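You operate a simulated robot arm through the tools that you are given. There is no shell and no other tool.

You are at the controls of a simulated two-armed robot. One attempt, no reset.

JOB
Clamp the cores, try the purple plug in the core at number 92, then press GOOD.
Fine: try that core alone; put the plug back and turn the teal star knob back to FREE. Set down upright: what you pick out.

Only the result counts: the job must be done as asked and must still hold three seconds after the hand-in. Knocking over, shifting, dropping, spilling or breaking anything else fails it.

ROBOT AND FRAMES
Two 7-joint arms with fingered hands on one trunk that stands fixed in place. Base frame: the origin is at the foot of the trunk, x ahead of it, y to its left, z up; the work surface is at about z = 820. Lengths are in mm, angles in degrees, forces in N, time in s.
The left shoulder is at [21, 208, 1273], the right one opposite. Each reaches about 1152 mm from its shoulder. Payload 5 kg a hand.
Tool frame (each hand has its own): the origin (TCP) lies between the finger pads and is the grasp point; the fingertips stand 48 mm ahead of it; z points along the fingers, y is the line along which they close. The gripper opens to 160 mm; its body begins 56 mm behind the TCP. The gripper is a hand of 4 fingers: y runs from the thumb to the fingers, the wrist lies at [-26, -142, -252] in the tool frame, and closing takes about 1.5 s.
Orientation is told as [roll, pitch, yaw] about the base's x, y, z axes, in that order, counted from this pose: with the fingers straight down and the wrist toward the robot, the tool's x, y and z point along [0, 1, 0], [1, 0, 0] and [0, 0, -1] of the base frame.

CONTROLS
- The arms move only by the tool arm_command. It takes "left_deltas", "right_deltas" or both (then of equal length, played together; a hand with none holds still); each is a list of rows, each a list of 7 numbers: the shift along the tool's x, y, z in mm, then the turn, a rotation vector about the tool's x, y, z in degrees, then the finger opening in mm, from 0 to 160. In form: [[dx, dy, dz, ax, ay, az, gripper], ...]. A call has 1 to 20 rows; each row shifts and turns the commanded pose from where the row before left it, along the tool's axes as they then stand. Each row takes 0.2 s and may step no farther than 50 mm and 8.6 degrees from the row before; otherwise, or with a gripper value out of range, the whole call is refused. Where a pose cannot be reached the arm comes as near as it can. A force on the tool above 40 N (or 10 N above the force at the start of the call, whichever is more), or a blocked arm, ends the call early, and 0.2 s more pass. The fingers move at their own pace (about 108 mm/s each) and stop on an object; they squeeze with about 24 N. The grip force told is the motor's: it shows also when the fingers shut on nothing. Time passes only in rows, and 0.2 s behind the last, so rows that do not move let the fingers close. The reply holds the time, the measured pose of the TCP, the force on the tool along the base axes, the opening and the grip force, in the units named above and with some noise, with the torque about the TCP (base axes, N m) and any sound that the robot's microphone picked up.
- Cameras (640 x 400 px; columns grow to the right, rows downward): "scene" is now at [94.4, 3.3, 1467.4]; the picture's right is [0.11, -0.99, 0.00], its down [-0.59, -0.06, -0.81] and it looks along [0.80, 0.08, -0.59] (base axes); focal length 374 px, centre (320, 200). "left" rides on the left gripper at [-87, -133, -189] in its tool frame; the picture's right is [-0.83, -0.26, 0.49], its down [0.51, -0.71, 0.49] and it looks along [0.22, 0.66, 0.72] (tool axes); focal length 238 px, centre (320, 200). "right" rides on the right gripper at [87, -133, -189] in its tool frame; the picture's right is [-0.83, 0.26, -0.49], its down [-0.51, -0.71, 0.49] and it looks along [-0.22, 0.66, 0.72] (tool axes); focal length 238 px, centre (320, 200). There is no depth. A picture from a camera that has moved, and an enlarged one, comes with that camera's place and axes in the base frame and with its lens. The place of the scene camera against the robot may be out by one fixed shift of up to 12 mm in any direction.
- grab_frame(camera): a new picture of that camera. It takes no simulated time.
- slide_trunk(by): moves the trunk up (or, below 0, down) by that many mm; the arms and the scene camera ride with it, the base frame stays. It gives what a move gives, with no picture.
- grasp_type(shape, hand): the hand has 4 fingers and takes this shape, open, in about a second: jaw (thumb against the fingers, like two jaws); tri (thumb and two fingers); tip (a fingertip pinch); poke (one finger out to press); point (the index stretched); flat (the hand flat); cup (the hand cupped); fist (a fist). The gripper value then closes the fingers along that shape, each until it touches; the sizes above hold for jaw. It gives what a move gives, with no picture.
- turn_head(pan, tilt): turns the head with the scene camera to pan (to the left, within 86 degrees either way) and tilt (down, from -29 to 69), counted from straight ahead of the robot. It gives what a move gives.
- close_up(camera, box): a new picture of the part [left, top, right, bottom] of that camera's present view, enlarged. It takes no simulated time.
- hand_in(): hands the job in; it is judged then, once.

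Places have to be worked out from the pictures, the camera data and where the tool is seen. Open the grippers and draw the arms clear of the work before you hand the job in, unless the task says otherwise.

The tools are called after "Request:" as a command line: name --argument value ..., lists and objects as JSON in quotes. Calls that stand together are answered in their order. arm_command: Moves the arms, as the interface text tells. Its arguments: {"type":"object","properties":{"left_deltas":{"type":"array"},"right_deltas":{"type":"array"}},"required":[]} The other tools are called the same way: slide_trunk (by) moves the trunk up or down; grasp_type (shape, hand) gives the hand a shape; turn_head (pan, tilt) turns the head that bears the scene camera; grab_frame (camera) takes a picture; close_up (camera, box) takes an enlarged picture of a part of a camera's view; hand_in () hands the job in.

At the start:

```text
time_s: 0.0
left_ee_pos: [680.1, 476.0, 1152.5]
left_ee_rot: [0.0, 0.1, 0.0]
left_ft_force: [0.0, -0.3, -0.8]
left_wrist_torque: [0.0, 0.01, 0.01]
left_opening: 159.6
left_finger_force: 0.0
left_shape: jaw
right_ee_pos: [685.5, -93.0, 1165.4]
right_ee_rot: [0.0, 0.0, -0.1]
right_ft_force: [-0.4, -0.9, 0.5]
right_wrist_torque: [0.0, -0.01, 0.04]
right_opening: 159.7
right_finger_force: 0.1
right_shape: jaw
trunk travel left (down, up): [-275.0, 415.0]
head pan, tilt (commanded): [6.0, 36.3]
```

scene: 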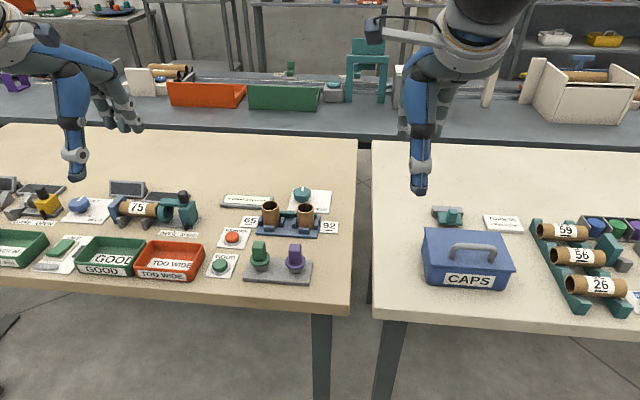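
right: 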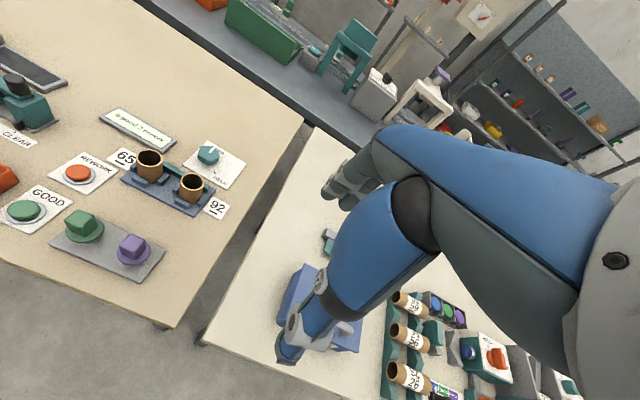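
left: 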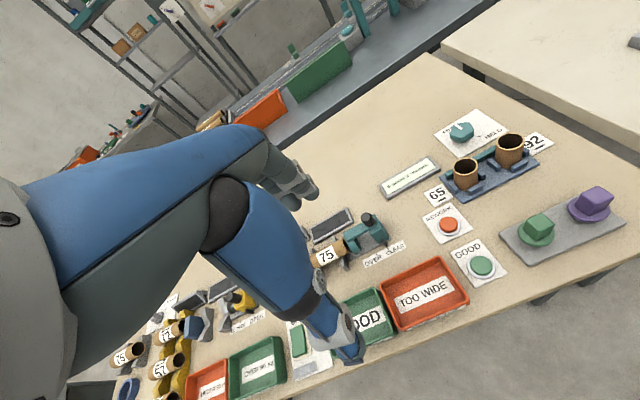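

I start by looking more closely at the cores, plugs, knob and buttons in the scene view.

Request:
close_up --camera "scene" --box '[200, 170, 360, 290]'

Request:
close_up --camera "left" --box '[370, 90, 640, 290]'

Request:
close_up --camera "right" --box '[0, 90, 260, 290]'

```text
3.33 times, centred on (280, 230) of scene
camera zoom: at [94.4, 3.3, 1467.4], right [0.11, -0.99, 0.0], down [-0.59, -0.06, -0.81], along [0.8, 0.08, -0.59], focal length 1245 px, centre (453, 100)
```

zoom: 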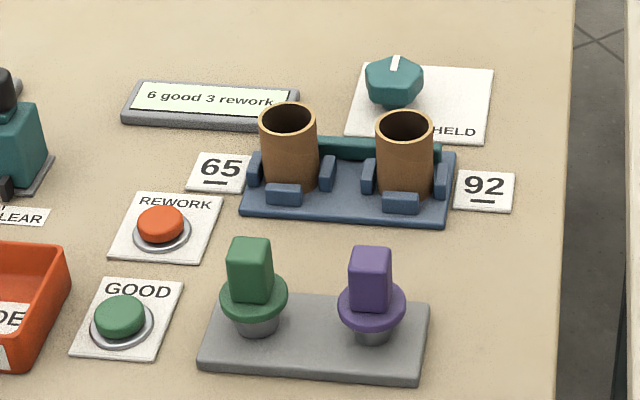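

```text
2.00 times, centred on (505, 190) of left
camera zoom: at [548.7, 387.4, 1341.8], right [-0.26, -0.83, -0.49], down [-0.71, 0.51, -0.49], along [0.66, 0.22, -0.72], focal length 477 px, centre (-50, 220)
```

zoom: 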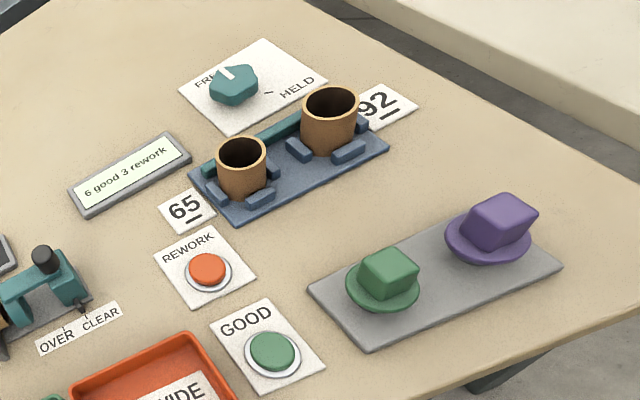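

```text
2.00 times, centred on (130, 190) of right
camera zoom: at [551.7, -5.8, 1354.5], right [0.26, -0.83, 0.49], down [-0.71, -0.51, -0.49], along [0.66, -0.22, -0.72], focal length 477 px, centre (700, 220)
```

zoom: 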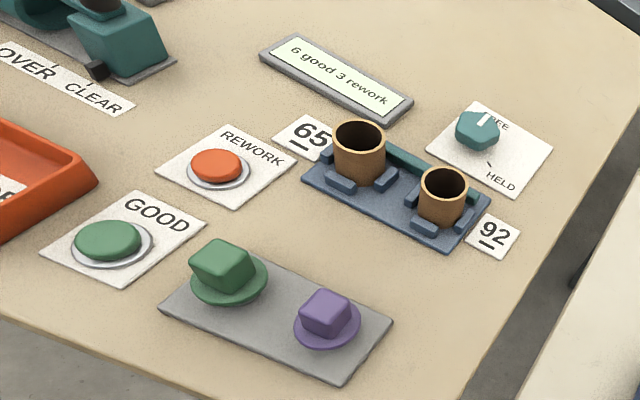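

The wrist cameras together put the purple plug near (675,125), core 92 near (839,127) with its rim at about z 883, the knob near (949,150) and the GOOD button near (671,300). I'll move the right arm out of the way and bring the left hand over the station for a nearer look.

Request:
arm_command --left_deltas '[[-40, 0, 0, 0, 0, 0, 160], [-40, 0, 0, 0, 0, 0, 160], [-40, 0, 0, 0, 0, 0, 160], [-40, 0, 0, 0, 0, 0, 160], [-40, 0, 0, 0, 0, 0, 160], [-40, 0, 0, 0, 0, 0, 160]]' --right_deltas '[[-40, 0, 0, 0, 0, 0, 160], [-40, 0, 0, 0, 0, 0, 160], [-40, 0, 0, 0, 0, 0, 160], [-40, 0, 0, 0, 0, 0, 160], [-40, 0, 0, 0, 0, 0, 160], [-40, 0, 0, 0, 0, 0, 160]]'

```text
time_s: 1.4
left_ee_pos: [681.3, 231.2, 1154.8]
left_ee_rot: [0.2, 0.0, 0.1]
left_ft_force: [0.2, -1.4, 0.6]
left_wrist_torque: [0.27, 0.02, 0.01]
left_opening: 159.3
left_finger_force: 0.1
left_shape: jaw
right_ee_pos: [683.9, -337.8, 1163.0]
right_ee_rot: [0.2, 0.0, 0.0]
right_ft_force: [0.5, -2.0, -1.2]
right_wrist_torque: [0.25, -0.04, 0.05]
right_opening: 159.5
right_finger_force: 0.0
right_shape: jaw
trunk travel left (down, up): [-275.0, 415.0]
head pan, tilt (commanded): [6.0, 36.3]
```

The move went as commanded. Now I look from both the left wrist camera and the scene camera.

Request:
grab_frame --camera "left"

Request:
grab_frame --camera "scene"

```text
taken
camera left: at [547.7, 141.6, 1343.0], right [-0.26, -0.83, -0.49], down [-0.71, 0.51, -0.49], along [0.66, 0.22, -0.72], focal length 238 px, centre (320, 200)
```

left: 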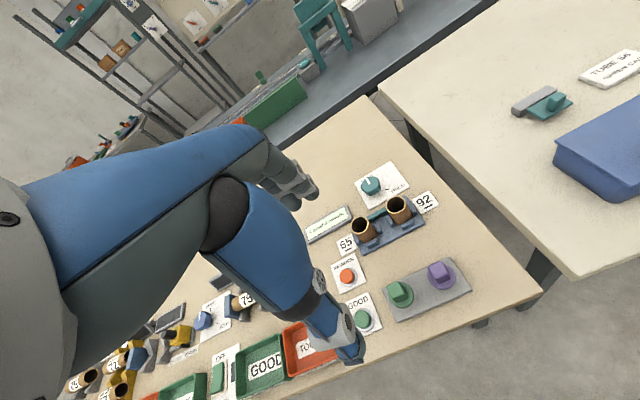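

```text
taken
camera scene: at [94.6, -1.8, 1467.4], right [0.11, -0.99, 0.0], down [-0.59, -0.06, -0.81], along [0.8, 0.09, -0.59], focal length 374 px, centre (320, 200)
```

scene: 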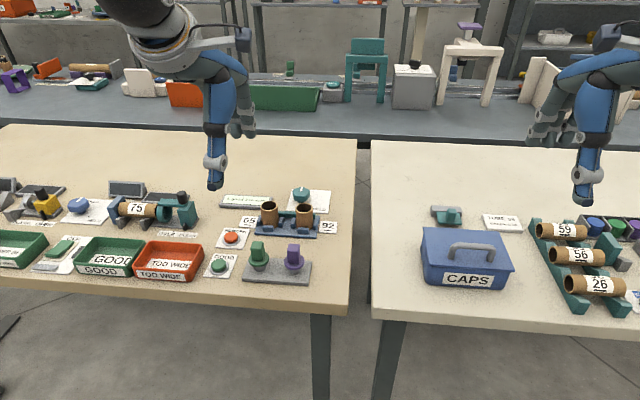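

Zooming re-renders crisply, so I zoom in on the knob, cores, plugs and button from the present wrist view.

Request:
close_up --camera "left" --box '[345, 155, 425, 205]'

Request:
close_up --camera "left" --box '[335, 180, 447, 250]'

Request:
close_up --camera "left" --box '[376, 250, 472, 310]'

Request:
close_up --camera "scene" --box '[280, 180, 344, 220]'

Request:
close_up --camera "scene" --box '[232, 235, 328, 295]'

```text
8.00 times, centred on (385, 180) of left
camera zoom: at [547.7, 141.6, 1343.0], right [-0.26, -0.83, -0.49], down [-0.71, 0.51, -0.49], along [0.66, 0.22, -0.72], focal length 1907 px, centre (-200, 360)
```

zoom: 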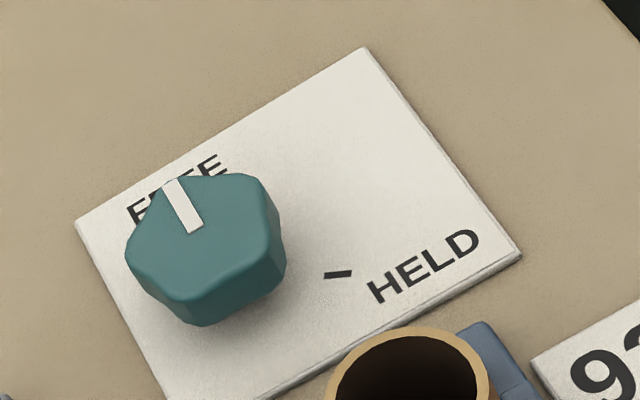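

```text
5.71 times, centred on (391, 215) of left
camera zoom: at [547.7, 141.6, 1343.0], right [-0.26, -0.83, -0.49], down [-0.71, 0.51, -0.49], along [0.66, 0.22, -0.72], focal length 1362 px, centre (-86, 114)
```

zoom: 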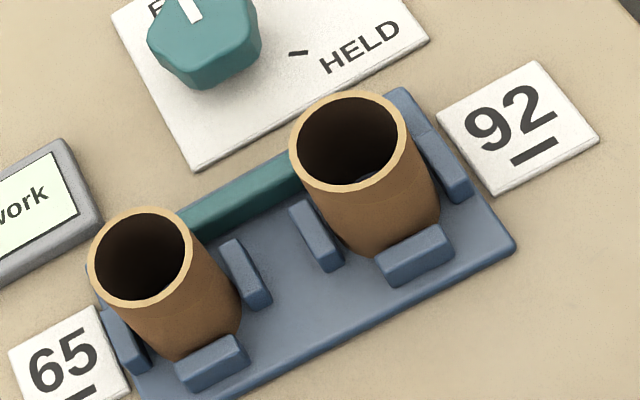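

```text
6.67 times, centred on (424, 280) of left
camera zoom: at [547.7, 141.6, 1343.0], right [-0.26, -0.83, -0.49], down [-0.71, 0.51, -0.49], along [0.66, 0.22, -0.72], focal length 1589 px, centre (-373, -333)
```

zoom: 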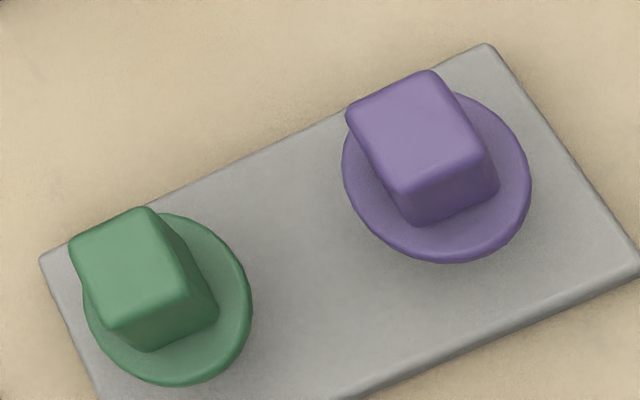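

```text
10.00 times, centred on (312, 200) of scene
camera zoom: at [94.6, -1.8, 1467.4], right [0.11, -0.99, 0.0], down [-0.59, -0.06, -0.81], along [0.8, 0.09, -0.59], focal length 3736 px, centre (400, 200)
```

zoom: 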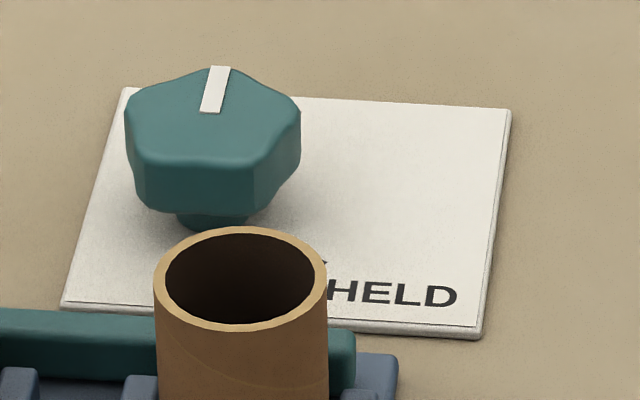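

```text
6.67 times, centred on (280, 265) of scene
camera zoom: at [94.6, -1.8, 1467.4], right [0.11, -0.99, 0.0], down [-0.59, -0.06, -0.81], along [0.8, 0.09, -0.59], focal length 2490 px, centre (587, -233)
```

zoom: 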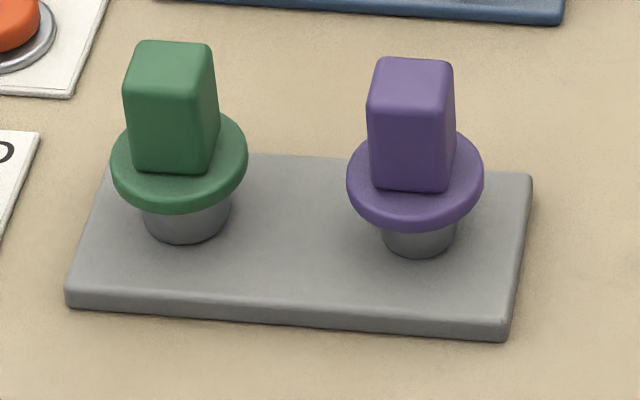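

The knob's pointer is at about 0° (toward +x, FREE) and the HELD tick is at about −117°, clockwise from above. I take a close look at the hand itself to learn how its fingers stand.

Request:
close_up --camera "scene" --box '[110, 0, 318, 200]'

Request:
close_up --camera "left" --box '[160, 100, 420, 380]'

Request:
grab_frame --camera "right"

```text
2.00 times, centred on (214, 100) of scene
camera zoom: at [94.6, -1.8, 1467.4], right [0.11, -0.99, 0.0], down [-0.59, -0.06, -0.81], along [0.8, 0.09, -0.59], focal length 747 px, centre (532, 400)
```

zoom: 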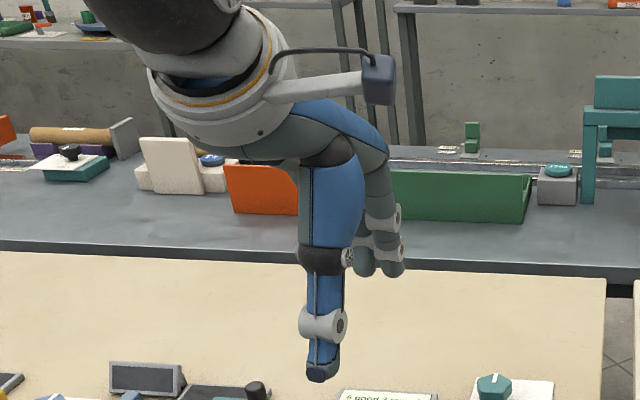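

```text
1.43 times, centred on (290, 240) of left
camera zoom: at [547.7, 141.6, 1343.0], right [-0.26, -0.83, -0.49], down [-0.71, 0.51, -0.49], along [0.66, 0.22, -0.72], focal length 340 px, centre (363, 143)
```

zoom: 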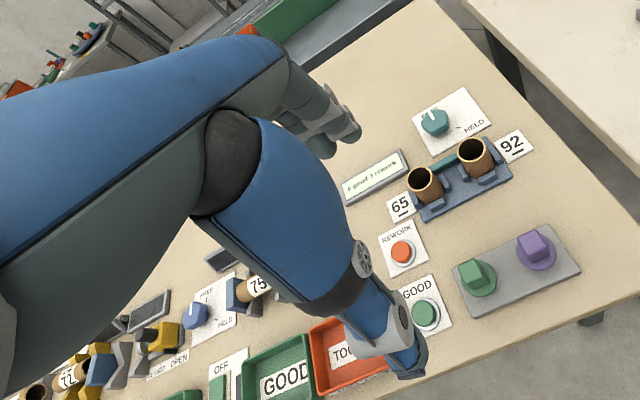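

```text
taken
camera right: at [551.8, -252.3, 1352.6], right [0.26, -0.84, 0.48], down [-0.71, -0.5, -0.49], along [0.65, -0.22, -0.72], focal length 238 px, centre (320, 200)
```

right: 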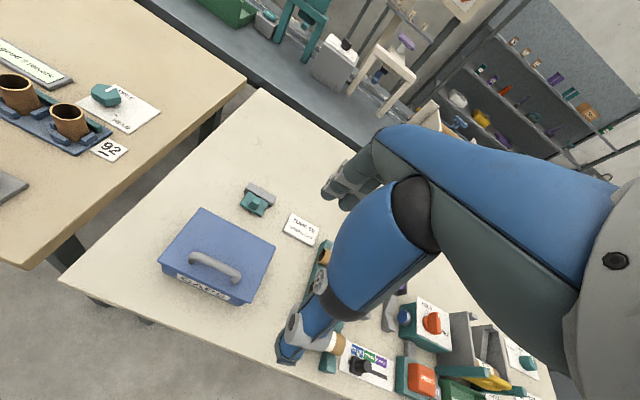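

The jaw geometry matches the readout: the thumb tip is seen 80 mm toward −x and 48 mm below the TCP. I move the left hand above the knob, yawed +30° and half open, to check alignment before descending.

Request:
arm_command --left_deltas '[[-11.6, 38.3, 20, 0, 0, 0, 80], [-11.6, 38.3, 20, 0, 0, 0, 80], [-11.6, 38.3, 20, 0, 0, 0, 80], [-11.6, 38.3, 20, 0, 0, 0, 80], [-11.6, 38.3, 20, 0, 0, 0, 80], [-11.6, 38.3, 20, 0, 0, 0, 80], [-11.4, 38.2, 20, 0, 0, 0, 80], [0, 0, 0, 0, 0, -7.5, 80], [0, 0, 0, 0, 0, -7.5, 80], [0, 0, 0, 0, 0, -7.5, 80], [0, 0, 0, 0, 0, -7.5, 80], [0, 0, 0, 0, 0, 0, 80], [0, 0, 0, 0, 0, 0, 80]]'

Request:
grab_frame --camera "left"

Request:
grab_frame --camera "scene"

```text
time_s: 4.2
left_ee_pos: [948.1, 152.3, 1014.1]
left_ee_rot: [0.0, 0.0, 30.0]
left_ft_force: [-0.1, -0.3, 0.1]
left_wrist_torque: [0.06, 0.0, 0.0]
left_opening: 80.0
left_finger_force: 0.1
left_shape: jaw
right_ee_pos: [685.7, -334.6, 1165.5]
right_ee_rot: [0.0, 0.1, 0.0]
right_ft_force: [-0.9, -0.2, 0.5]
right_wrist_torque: [0.08, 0.01, -0.01]
right_opening: 159.7
right_finger_force: 0.1
right_shape: jaw
trunk travel left (down, up): [-275.0, 415.0]
head pan, tilt (commanded): [6.0, 36.3]
```

```text
taken
camera left: at [877.7, 10.0, 1202.5], right [0.19, -0.85, -0.49], down [-0.87, 0.08, -0.49], along [0.46, 0.52, -0.72], focal length 238 px, centre (320, 200)
```

left: 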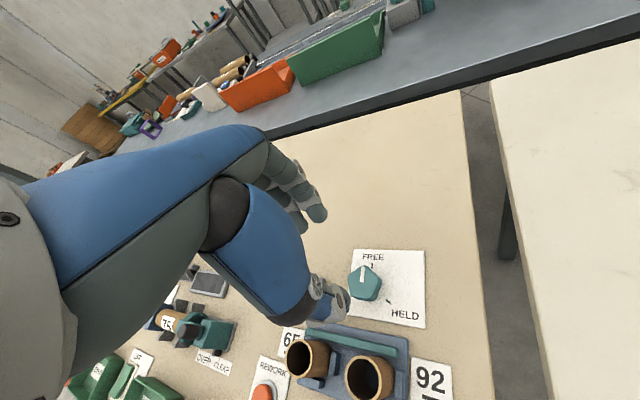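

```text
taken
camera scene: at [94.5, 2.6, 1467.4], right [0.11, -0.99, 0.0], down [-0.59, -0.06, -0.81], along [0.8, 0.09, -0.59], focal length 374 px, centre (320, 200)
```

scene: 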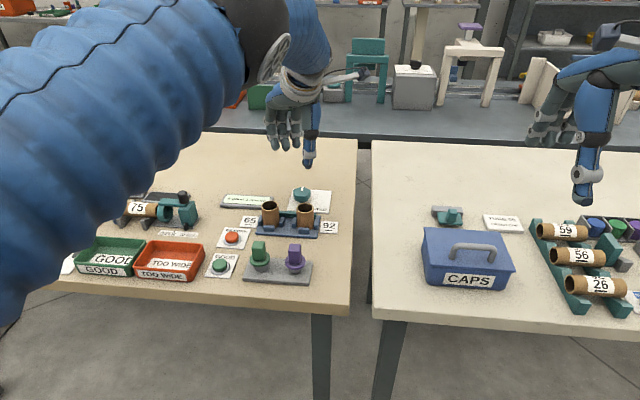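

The sway has settled and the hand is over the knob. I zoom the wrist view on the knob plate and the hand gap to refine the knob axis and the FREE/HELD angles.

Request:
close_up --camera "left" --box '[310, 235, 438, 335]'

Request:
close_up --camera "scene" --box '[250, 90, 346, 240]'

Request:
close_up --camera "left" --box '[280, 300, 460, 400]'

```text
4.00 times, centred on (374, 285) of left
camera zoom: at [877.7, 10.0, 1202.5], right [0.19, -0.85, -0.49], down [-0.87, 0.08, -0.49], along [0.46, 0.52, -0.72], focal length 953 px, centre (104, -140)
```

zoom: 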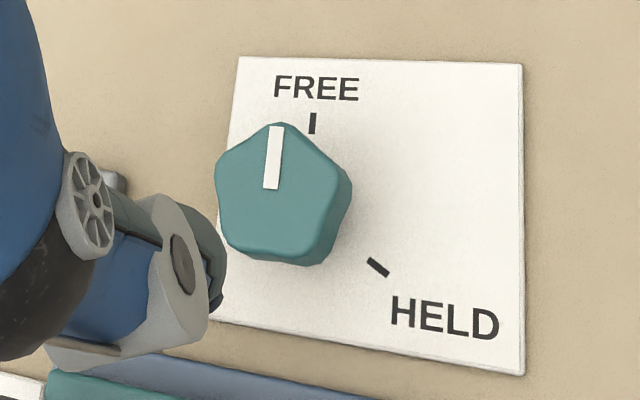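

```text
2.67 times, centred on (298, 165) of scene
camera zoom: at [94.5, 2.6, 1467.4], right [0.11, -0.99, 0.0], down [-0.59, -0.06, -0.81], along [0.8, 0.09, -0.59], focal length 996 px, centre (379, 293)
```

zoom: 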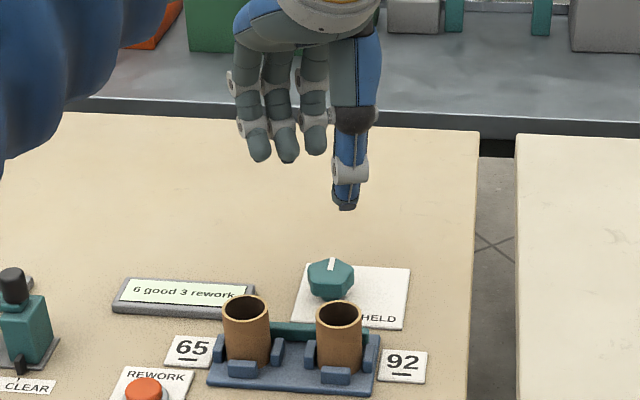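

```text
3.56 times, centred on (370, 350) of left
camera zoom: at [877.7, 10.0, 1202.5], right [0.19, -0.85, -0.49], down [-0.87, 0.08, -0.49], along [0.46, 0.52, -0.72], focal length 848 px, centre (142, -333)
```

zoom: 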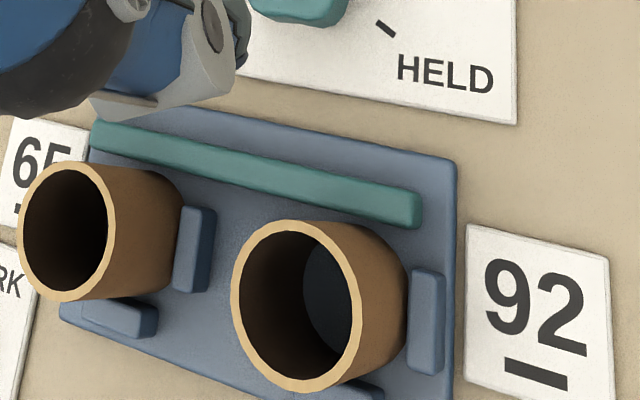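

The knob axis works out at about (948,151) with FREE at 0° and HELD near −118…−120°. The TCP is on it, so I descend to just above gripping height.

Request:
arm_command --left_deltas '[[0, 0, 25, 0, 0, 0, 80], [0, 0, 25, 0, 0, 0, 80], [0, 0, 25, 0, 0, 0, 80], [0, 0, 20, 0, 0, 0, 80], [0, 0, 15, 0, 0, 0, 80], [0, 0, 0, 0, 0, 0, 80], [0, 0, 0, 0, 0, 0, 80]]'

Request:
close_up --camera "left" --box '[220, 140, 420, 340]'

Request:
close_up --camera "scene" --box '[250, 120, 346, 240]'

```text
time_s: 5.8
left_ee_pos: [949.0, 152.6, 903.5]
left_ee_rot: [0.0, 0.0, 30.0]
left_ft_force: [0.0, -0.9, -0.9]
left_wrist_torque: [0.0, -0.01, -0.01]
left_opening: 80.4
left_finger_force: 0.0
left_shape: jaw
right_ee_pos: [685.2, -335.3, 1163.9]
right_ee_rot: [0.1, 0.0, 0.0]
right_ft_force: [-0.5, 0.0, 0.5]
right_wrist_torque: [-0.02, -0.01, 0.0]
right_opening: 159.7
right_finger_force: 0.0
right_shape: jaw
trunk travel left (down, up): [-275.0, 415.0]
head pan, tilt (commanded): [6.0, 36.3]
```

```text
2.00 times, centred on (320, 240) of left
camera zoom: at [878.3, 11.0, 1092.4], right [0.19, -0.85, -0.49], down [-0.87, 0.08, -0.49], along [0.46, 0.52, -0.72], focal length 477 px, centre (320, 120)
```

zoom: 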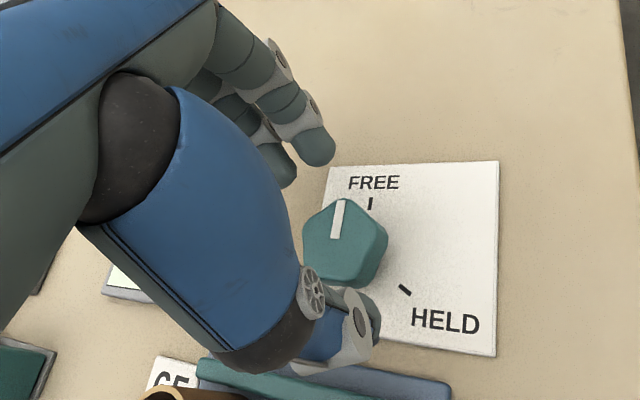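

```text
3.33 times, centred on (298, 180) of scene
camera zoom: at [94.8, 2.9, 1467.4], right [0.11, -0.99, 0.0], down [-0.59, -0.06, -0.81], along [0.8, 0.09, -0.59], focal length 1245 px, centre (393, 267)
```

zoom: 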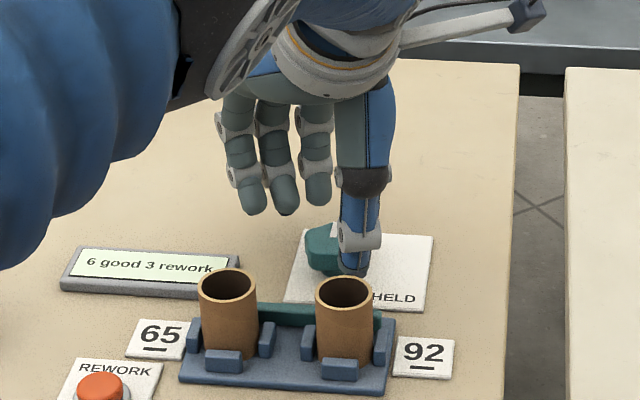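

The TCP (949,152.6) sits on the knob axis, estimated at (948.3,152.1). I lower the last 19 mm and close on the knob.

Request:
arm_command --left_deltas '[[0, 0, 10, 0, 0, 0, 80], [0, 0, 9, 0, 0, 0, 80], [0, 0, 0, 0, 0, 0, 70], [0, 0, 0, 0, 0, 0, 55], [0, 0, 0, 0, 0, 0, 40], [0, 0, 0, 0, 0, 0, 30], [0, 0, 0, 0, 0, 0, 30], [0, 0, 0, 0, 0, 0, 30]]'

Request:
close_up --camera "left" --box '[220, 140, 420, 340]'

Request:
close_up --camera "scene" --box '[250, 120, 346, 240]'

```text
time_s: 7.6
left_ee_pos: [948.1, 152.7, 884.4]
left_ee_rot: [-0.1, 0.2, 30.0]
left_ft_force: [-9.6, -6.0, 0.1]
left_wrist_torque: [-0.24, 0.37, 0.03]
left_opening: 33.9
left_finger_force: 24.1
left_shape: jaw
right_ee_pos: [684.7, -335.9, 1166.3]
right_ee_rot: [0.1, 0.0, -0.1]
right_ft_force: [0.3, 0.2, -0.6]
right_wrist_torque: [0.03, -0.01, 0.02]
right_opening: 159.5
right_finger_force: 0.1
right_shape: jaw
trunk travel left (down, up): [-275.0, 415.0]
head pan, tilt (commanded): [6.0, 36.3]
```

```text
2.00 times, centred on (320, 240) of left
camera zoom: at [877.4, 9.5, 1073.0], right [0.19, -0.85, -0.49], down [-0.87, 0.08, -0.49], along [0.46, 0.52, -0.72], focal length 477 px, centre (320, 120)
```

zoom: 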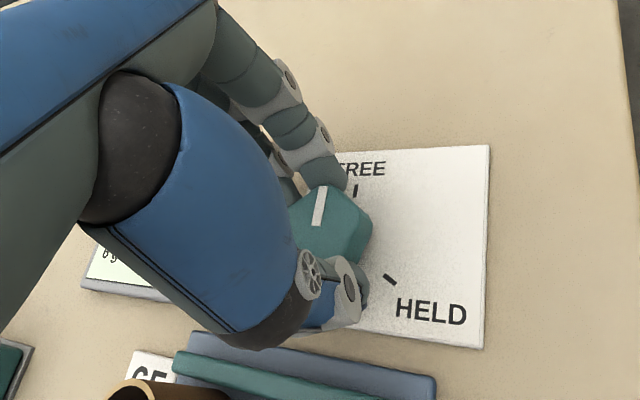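

```text
3.33 times, centred on (298, 180) of scene
camera zoom: at [93.7, 2.3, 1467.4], right [0.11, -0.99, 0.0], down [-0.59, -0.06, -0.81], along [0.8, 0.09, -0.59], focal length 1245 px, centre (393, 267)
```

zoom: 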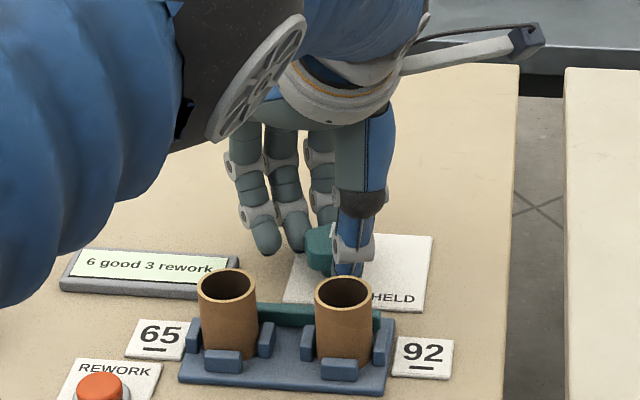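

The grip shows 24 N at an opening of 34 mm, with about 11 N side force toward the thumb side. I shift 1.5 mm that way and test a first 20° clockwise turn.

Request:
arm_command --left_deltas '[[0, -1.5, 0, 0, 0, 0, 30], [0, 0, 0, 0, 0, 5, 30], [0, 0, 0, 0, 0, 5, 30], [0, 0, 0, 0, 0, 5, 30], [0, 0, 0, 0, 0, 5, 30]]'

Request:
close_up --camera "left" --box '[220, 140, 420, 340]'

```text
time_s: 8.8
left_ee_pos: [947.0, 151.2, 884.7]
left_ee_rot: [0.0, 0.1, 9.8]
left_ft_force: [-4.5, -6.9, -0.8]
left_wrist_torque: [-0.25, 0.12, 0.05]
left_opening: 33.8
left_finger_force: 23.8
left_shape: jaw
right_ee_pos: [685.1, -336.3, 1164.5]
right_ee_rot: [0.0, -0.1, 0.0]
right_ft_force: [-0.1, 0.3, 0.0]
right_wrist_torque: [-0.02, 0.02, 0.03]
right_opening: 159.7
right_finger_force: 0.1
right_shape: jaw
trunk travel left (down, up): [-275.0, 415.0]
head pan, tilt (commanded): [6.0, 36.3]
```

```text
2.00 times, centred on (320, 240) of left
camera zoom: at [832.2, 42.5, 1073.0], right [-0.11, -0.87, -0.49], down [-0.79, 0.38, -0.49], along [0.61, 0.33, -0.72], focal length 477 px, centre (320, 120)
```

zoom: 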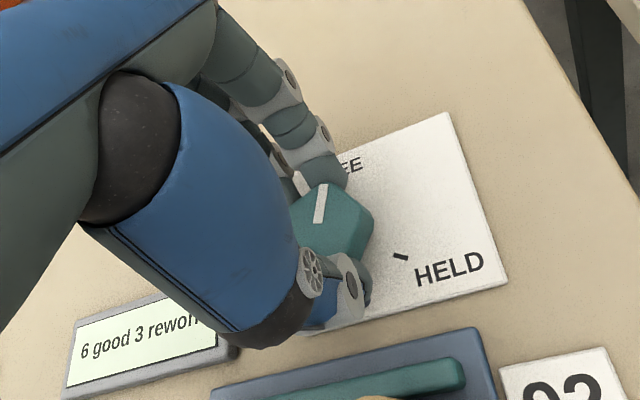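

The pointer stays fixed in the hand's frame, so the knob is turning with the hand. I continue the turn by another 50°.

Request:
arm_command --left_deltas '[[0, 0, 0, 0, 0, 5, 30], [0, 0, 0, 0, 0, 5, 30], [0, 0, 0, 0, 0, 5, 30], [0, 0, 0, 0, 0, 5, 30], [0, 0, 0, 0, 0, 5, 30], [0, 0, 0, 0, 0, 5, 30], [0, 0, 0, 0, 0, 5, 30], [0, 0, 0, 0, 0, 5, 30], [0, 0, 0, 0, 0, 5, 30], [0, 0, 0, 0, 0, 5, 30]]'

Request:
close_up --camera "left" --box '[220, 140, 420, 340]'

Request:
grab_frame --camera "scene"

```text
time_s: 11.0
left_ee_pos: [945.4, 152.1, 884.9]
left_ee_rot: [0.0, -0.1, -40.1]
left_ft_force: [-4.5, -11.2, 1.2]
left_wrist_torque: [-0.6, -0.07, 0.07]
left_opening: 34.1
left_finger_force: 23.7
left_shape: jaw
right_ee_pos: [683.8, -335.3, 1165.4]
right_ee_rot: [-0.1, 0.0, -0.1]
right_ft_force: [0.1, -0.4, -0.1]
right_wrist_torque: [-0.03, -0.04, -0.02]
right_opening: 159.7
right_finger_force: 0.1
right_shape: jaw
trunk travel left (down, up): [-275.0, 415.0]
head pan, tilt (commanded): [6.0, 36.3]
```

```text
2.00 times, centred on (320, 240) of left
camera zoom: at [789.9, 170.3, 1073.3], right [-0.74, -0.47, -0.49], down [-0.22, 0.84, -0.49], along [0.64, -0.26, -0.72], focal length 477 px, centre (320, 120)
```

zoom: 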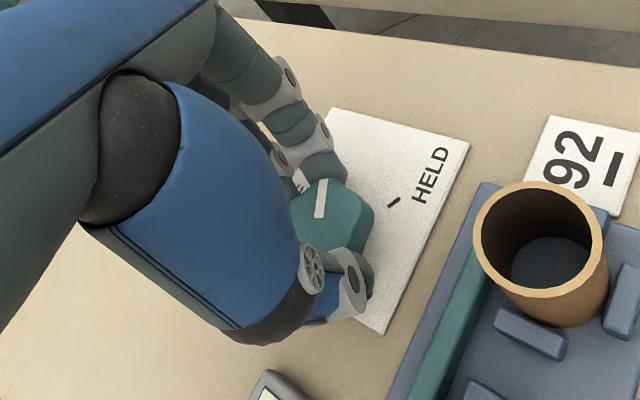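

```text
taken
camera scene: at [94.0, 2.1, 1467.4], right [0.11, -0.99, 0.0], down [-0.59, -0.06, -0.81], along [0.8, 0.09, -0.59], focal length 374 px, centre (320, 200)
```

scene: 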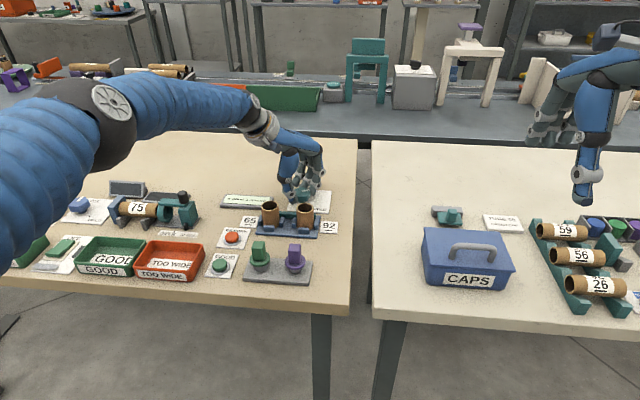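

The arm turns comfortably, with the knob following. I keep turning in the same grip toward HELD, easing the lateral force slightly.

Request:
arm_command --left_deltas '[[-0.5, 0, 0, 0, 0, 5, 30], [-0.5, 0, 0, 0, 0, 5, 30], [0, 0, 0, 0, 0, 5, 30], [0, 0, 0, 0, 0, 5, 30], [0, 0, 0, 0, 0, 5, 30], [0, 0, 0, 0, 0, 5, 30], [0, 0, 0, 0, 0, 5, 30]]'

Request:
close_up --camera "left" --box '[220, 140, 420, 340]'

Request:
grab_frame --camera "scene"

```text
time_s: 12.1
left_ee_pos: [923.5, 149.5, 892.2]
left_ee_rot: [0.7, -0.2, -60.4]
left_ft_force: [21.7, -7.5, -8.6]
left_wrist_torque: [-0.18, -0.62, 0.24]
left_opening: 31.9
left_finger_force: 23.9
left_shape: jaw
left hand out of reach, approached as far as the arm can: row 2, 3, 4, 5
right_ee_pos: [685.9, -335.3, 1165.1]
right_ee_rot: [0.0, 0.2, 0.0]
right_ft_force: [0.3, 0.0, 1.1]
right_wrist_torque: [-0.03, 0.03, 0.01]
right_opening: 159.3
right_finger_force: 0.0
right_shape: jaw
trunk travel left (down, up): [-275.0, 415.0]
head pan, tilt (commanded): [6.0, 36.3]
stopped in row 5 (left hand): the force on the tool passed its limit at 50 N (the readings are from after the stop); the commanded pose is now the measured one
```

```text
2.00 times, centred on (320, 240) of left
camera zoom: at [779.6, 220.2, 1079.2], right [-0.85, -0.19, -0.5], down [0.09, 0.87, -0.49], along [0.52, -0.46, -0.72], focal length 477 px, centre (320, 120)
```

zoom: 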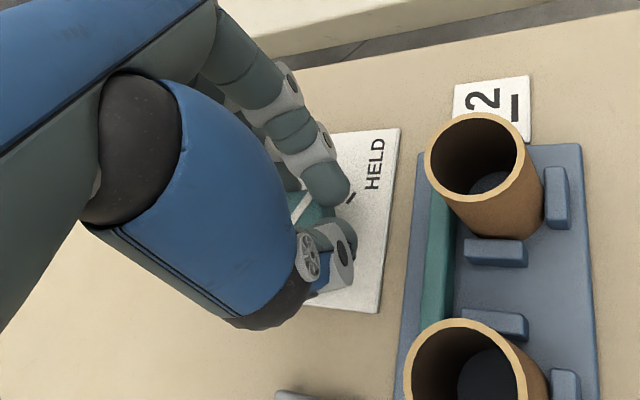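

```text
taken
camera scene: at [96.6, 3.1, 1467.1], right [0.11, -0.99, 0.0], down [-0.59, -0.06, -0.81], along [0.8, 0.08, -0.59], focal length 374 px, centre (320, 200)
```

scene: 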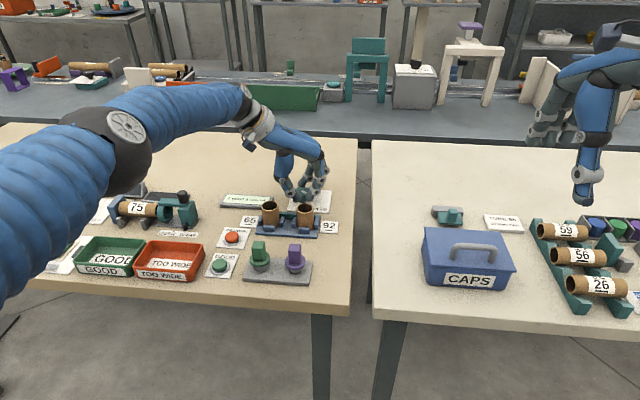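

The arm ran out of reach past yaw −45°, and the hand was dragged about 24 mm off the knob. I open in place, raise straight up, and see how far the knob turned.

Request:
arm_command --left_deltas '[[0, 0, 0, 0, 0, 0, 50], [0, 0, 0, 0, 0, 0, 70], [0, 0, 0, 0, 0, 0, 70], [0, 0, -10, 0, 0, 0, 70], [0, 0, -25, 0, 0, 0, 70], [0, 0, -35, 0, 0, 0, 70], [0, 0, -35, 0, 0, 0, 70], [0, 0, 0, 0, 0, 0, 70]]'

Request:
grab_frame --camera "left"

Request:
close_up --camera "scene" --box '[250, 120, 346, 240]'

```text
time_s: 13.9
left_ee_pos: [916.9, 150.8, 999.2]
left_ee_rot: [0.6, 0.0, -60.4]
left_ft_force: [0.1, 0.3, -1.1]
left_wrist_torque: [0.0, 0.04, -0.01]
left_opening: 69.6
left_finger_force: 0.1
left_shape: jaw
right_ee_pos: [684.8, -335.4, 1165.5]
right_ee_rot: [0.0, 0.1, 0.1]
right_ft_force: [1.6, 0.0, -0.2]
right_wrist_torque: [-0.04, 0.11, -0.03]
right_opening: 159.6
right_finger_force: 0.0
right_shape: jaw
trunk travel left (down, up): [-275.0, 415.0]
head pan, tilt (commanded): [6.0, 36.3]
```

```text
taken
camera left: at [774.8, 220.9, 1185.9], right [-0.85, -0.18, -0.49], down [0.09, 0.87, -0.49], along [0.52, -0.46, -0.72], focal length 238 px, centre (320, 200)
```

left: 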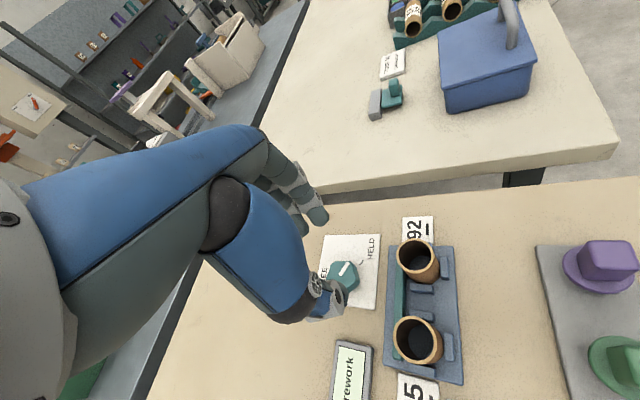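

```text
3.33 times, centred on (298, 180) of scene
camera zoom: at [95.5, 3.1, 1467.2], right [0.11, -0.99, 0.0], down [-0.59, -0.06, -0.81], along [0.8, 0.09, -0.59], focal length 1245 px, centre (393, 267)
```

zoom: 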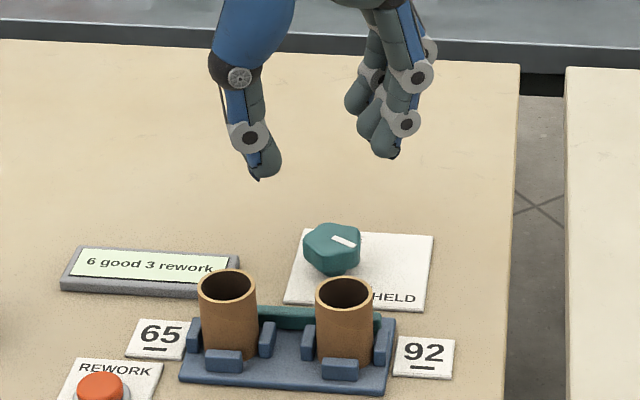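

The knob is undamaged and partly turned. I zoom to measure its current angle and confirm the cores haven't moved.

Request:
close_up --camera "left" --box '[310, 225, 406, 315]'

Request:
close_up --camera "left" --box '[370, 205, 500, 385]'

```text
4.44 times, centred on (358, 270) of left
camera zoom: at [774.8, 220.9, 1185.9], right [-0.85, -0.18, -0.49], down [0.09, 0.87, -0.49], along [0.52, -0.46, -0.72], focal length 1059 px, centre (151, -111)
```

zoom: 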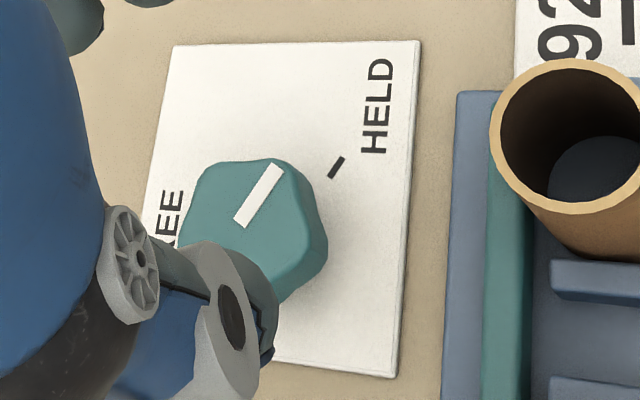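

```text
2.22 times, centred on (435, 295) of left
camera zoom: at [774.8, 220.9, 1185.9], right [-0.85, -0.18, -0.49], down [0.09, 0.87, -0.49], along [0.52, -0.46, -0.72], focal length 530 px, centre (64, -11)
```

zoom: 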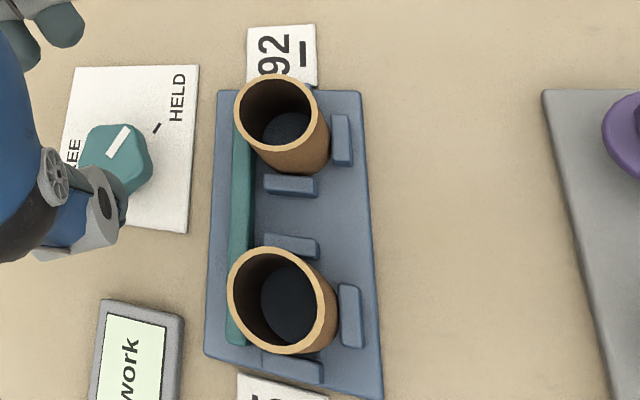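

The pointer now reads about −118°, right at the HELD tick. I compare the teal clamp bar with the first picture using the same scene box.

Request:
close_up --camera "scene" --box '[200, 170, 360, 290]'

Request:
close_up --camera "scene" --box '[250, 180, 346, 240]'

```text
3.33 times, centred on (280, 230) of scene
camera zoom: at [95.5, 3.1, 1467.2], right [0.11, -0.99, 0.0], down [-0.59, -0.06, -0.81], along [0.8, 0.09, -0.59], focal length 1245 px, centre (453, 100)
```

zoom: 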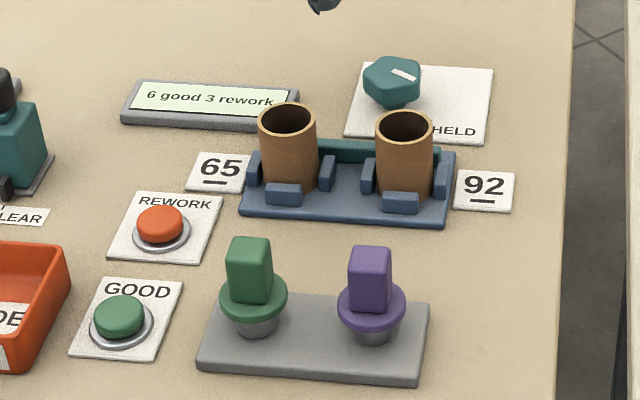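

```text
6.67 times, centred on (298, 210) of scene
camera zoom: at [95.5, 3.1, 1467.2], right [0.11, -0.99, 0.0], down [-0.59, -0.06, -0.81], along [0.8, 0.09, -0.59], focal length 2490 px, centre (467, 133)
```

zoom: 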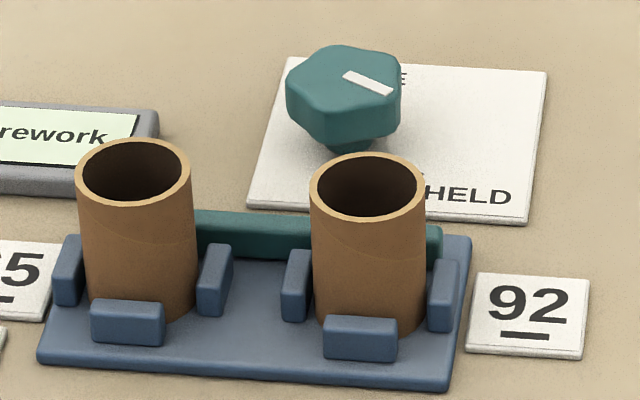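

The knob pointer is at HELD and the clamp bar has moved up to the cores, which still stand as before. Next I raise the hand, turn it back to yaw 0 and carry it over the purple plug.

Request:
arm_command --left_deltas '[[0, 0, -10, 0, 0, -7.5, 70], [0, 0, -10, 0, 0, -7.5, 70], [0, 0, 0, 0, 0, -7.5, 70], [0, 0, 0, 0, 0, -7.5, 70], [0, 0, 0, 0, 0, -7.5, 70], [0, 0, 0, 0, 0, -7.5, 70], [0, 0, 0, 0, 0, -7.5, 70], [0, 0, 0, 0, 0, -7.9, 70], [-4.2, -40, 0, 0, 0, 0, 70], [-4.2, -40, 0, 0, 0, 0, 70], [-4.2, -40, 0, 0, 0, 0, 70], [-4.2, -40, 0, 0, 0, 0, 70], [-4.2, -40, 0, 0, 0, 0, 70], [-4.2, -40, 0, 0, 0, 0, 70], [0, 0, 0, 0, 0, 0, 70], [0, 0, 0, 0, 0, 0, 70]]'

Request:
grab_frame --camera "left"

Request:
grab_frame --camera "scene"

```text
time_s: 17.3
left_ee_pos: [679.9, 123.1, 1018.0]
left_ee_rot: [0.3, -0.6, 0.0]
left_ft_force: [-0.6, 0.6, 0.7]
left_wrist_torque: [-0.01, -0.03, 0.01]
left_opening: 69.8
left_finger_force: 0.1
left_shape: jaw
right_ee_pos: [683.4, -335.7, 1166.8]
right_ee_rot: [0.0, 0.0, 0.0]
right_ft_force: [-0.1, 0.2, 0.8]
right_wrist_torque: [-0.02, -0.07, 0.0]
right_opening: 159.6
right_finger_force: 0.1
right_shape: jaw
trunk travel left (down, up): [-275.0, 415.0]
head pan, tilt (commanded): [6.0, 36.3]
```

```text
taken
camera left: at [545.4, 34.8, 1204.1], right [-0.25, -0.83, -0.49], down [-0.7, 0.51, -0.5], along [0.66, 0.22, -0.71], focal length 238 px, centre (320, 200)
```

left: 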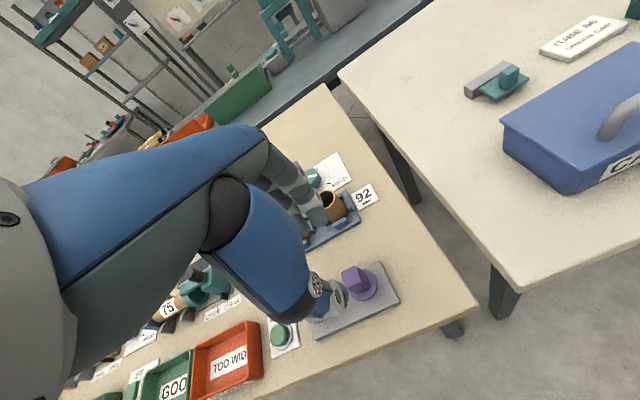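

```text
taken
camera scene: at [93.5, 2.8, 1467.5], right [0.11, -0.99, 0.0], down [-0.59, -0.06, -0.81], along [0.8, 0.09, -0.59], focal length 374 px, centre (320, 200)
```

scene: 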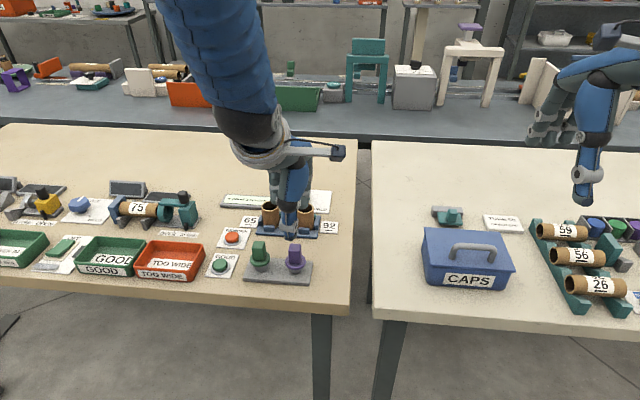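

I'm above the plug with a small residual tilt (roll 0.3°, pitch −0.6°), which I'll correct. First I zoom in to refine the plug position.

Request:
close_up --camera "left" --box '[300, 240, 420, 350]'

Request:
close_up --camera "scene" --box '[230, 130, 340, 300]'

Request:
close_up --camera "left" --box '[220, 130, 400, 340]'

```text
3.64 times, centred on (360, 295) of left
camera zoom: at [545.4, 34.8, 1204.1], right [-0.25, -0.83, -0.49], down [-0.7, 0.51, -0.5], along [0.66, 0.22, -0.71], focal length 867 px, centre (174, -146)
```

zoom: 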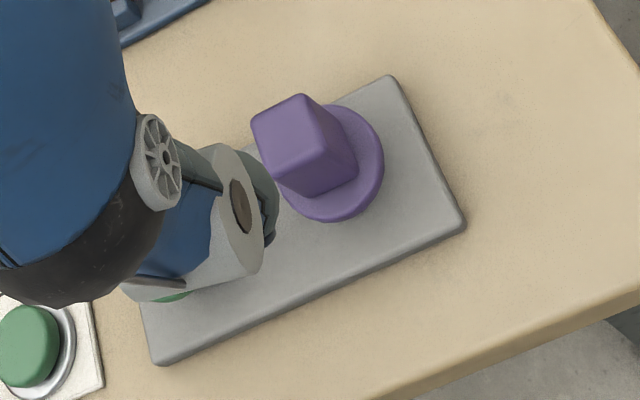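

```text
2.35 times, centred on (285, 215) of scene
camera zoom: at [93.5, 2.8, 1467.5], right [0.11, -0.99, 0.0], down [-0.59, -0.06, -0.81], along [0.8, 0.09, -0.59], focal length 879 px, centre (402, 165)
```

zoom: 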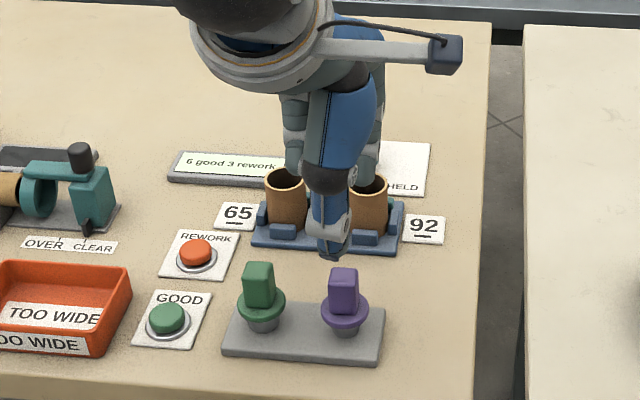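

```text
1.90 times, centred on (310, 235) of left
camera zoom: at [545.4, 34.8, 1204.1], right [-0.25, -0.83, -0.49], down [-0.7, 0.51, -0.5], along [0.66, 0.22, -0.71], focal length 454 px, centre (339, 133)
```

zoom: 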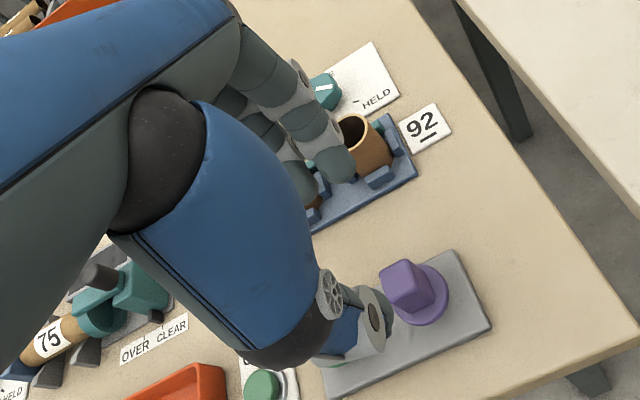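

The outermost finger would pass close to the green plug in jaw shape, so I try the "tri" shape (thumb and two fingers) up here in free space and look at it.

Request:
grasp_type --shape "tri" --hand "left"

Request:
close_up --camera "scene" --box '[230, 130, 340, 300]'

Request:
close_up --camera "left" --box '[220, 130, 400, 340]'

```text
time_s: 18.2
left_ee_pos: [679.9, 122.9, 1017.9]
left_ee_rot: [0.2, -0.7, -0.1]
left_ft_force: [0.2, 0.7, 0.5]
left_wrist_torque: [-0.01, -0.05, 0.03]
left_opening: 159.9
left_finger_force: 0.1
left_shape: tri
right_ee_pos: [685.5, -334.8, 1165.8]
right_ee_rot: [0.0, 0.1, 0.0]
right_ft_force: [-0.3, -0.7, 0.1]
right_wrist_torque: [-0.03, 0.0, 0.02]
right_opening: 159.4
right_finger_force: 0.1
right_shape: jaw
trunk travel left (down, up): [-275.0, 415.0]
head pan, tilt (commanded): [6.0, 36.3]
```

```text
2.35 times, centred on (285, 215) of scene
camera zoom: at [94.3, 2.9, 1467.4], right [0.11, -0.99, 0.0], down [-0.59, -0.06, -0.81], along [0.8, 0.09, -0.59], focal length 879 px, centre (402, 165)
```

zoom: 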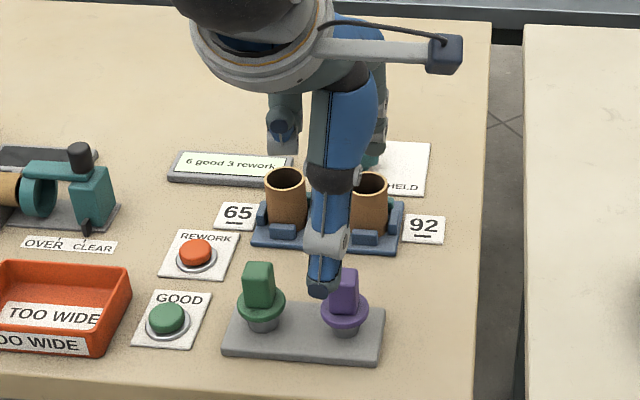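

```text
1.90 times, centred on (310, 235) of left
camera zoom: at [546.2, 34.8, 1203.8], right [-0.25, -0.83, -0.49], down [-0.7, 0.51, -0.5], along [0.66, 0.22, -0.72], focal length 454 px, centre (339, 133)
```

zoom: 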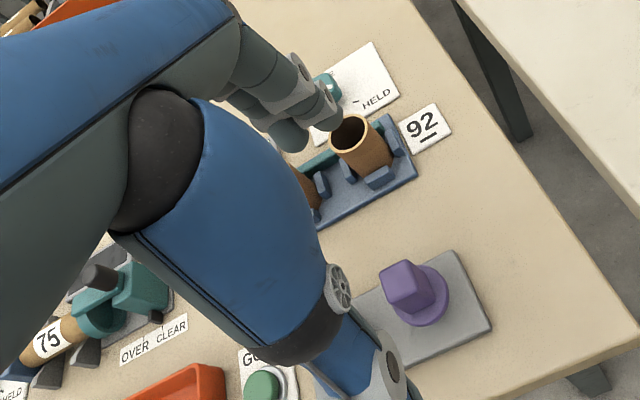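

The third finger is now curled out of the way. I close tri to 70 mm opening and correct the small tilt while still high up.

Request:
arm_command --left_deltas '[[0, 0, 0, 0.6, -0.3, 0, 70], [0, 0, 0, 0, 0, 0, 70], [0, 0, 0, 0, 0, 0, 70], [0, 0, 0, 0, 0, 0, 70]]'

Request:
close_up --camera "scene" --box '[230, 130, 340, 300]'

Request:
close_up --camera "left" --box '[220, 130, 400, 340]'

```text
time_s: 19.2
left_ee_pos: [679.5, 123.7, 1016.2]
left_ee_rot: [0.1, 0.0, 0.0]
left_ft_force: [0.3, 0.2, -0.4]
left_wrist_torque: [-0.03, 0.01, 0.01]
left_opening: 70.8
left_finger_force: 0.0
left_shape: tri
right_ee_pos: [685.0, -335.0, 1165.5]
right_ee_rot: [0.0, 0.0, 0.0]
right_ft_force: [0.0, -0.6, -0.2]
right_wrist_torque: [0.02, -0.03, 0.02]
right_opening: 159.6
right_finger_force: 0.0
right_shape: jaw
trunk travel left (down, up): [-275.0, 415.0]
head pan, tilt (commanded): [6.0, 36.3]
```

```text
2.35 times, centred on (285, 215) of scene
camera zoom: at [94.3, 2.8, 1467.4], right [0.11, -0.99, 0.0], down [-0.59, -0.06, -0.81], along [0.8, 0.09, -0.59], focal length 879 px, centre (402, 165)
```

zoom: 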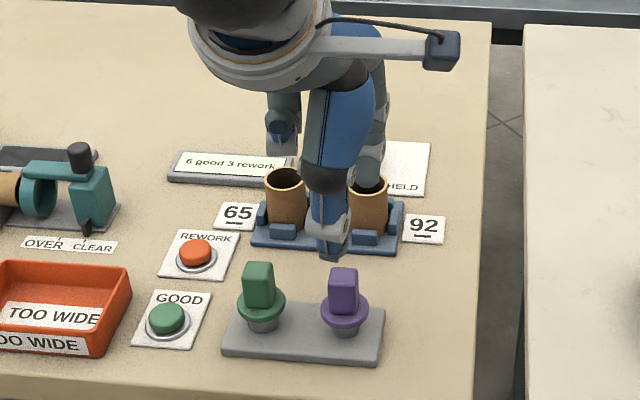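

```text
1.90 times, centred on (310, 235) of left
camera zoom: at [547.7, 36.3, 1205.0], right [-0.26, -0.83, -0.49], down [-0.71, 0.51, -0.49], along [0.66, 0.22, -0.72], focal length 454 px, centre (339, 133)
```

zoom: 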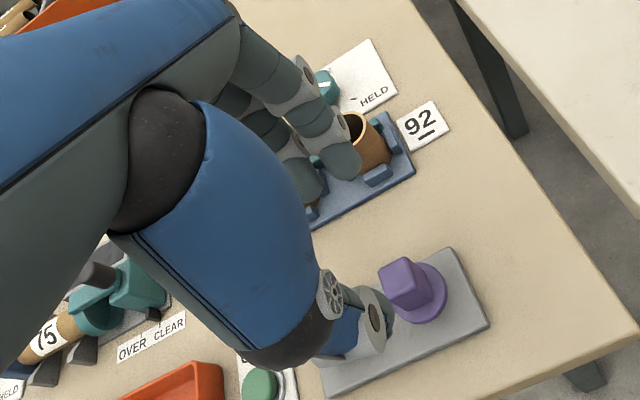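

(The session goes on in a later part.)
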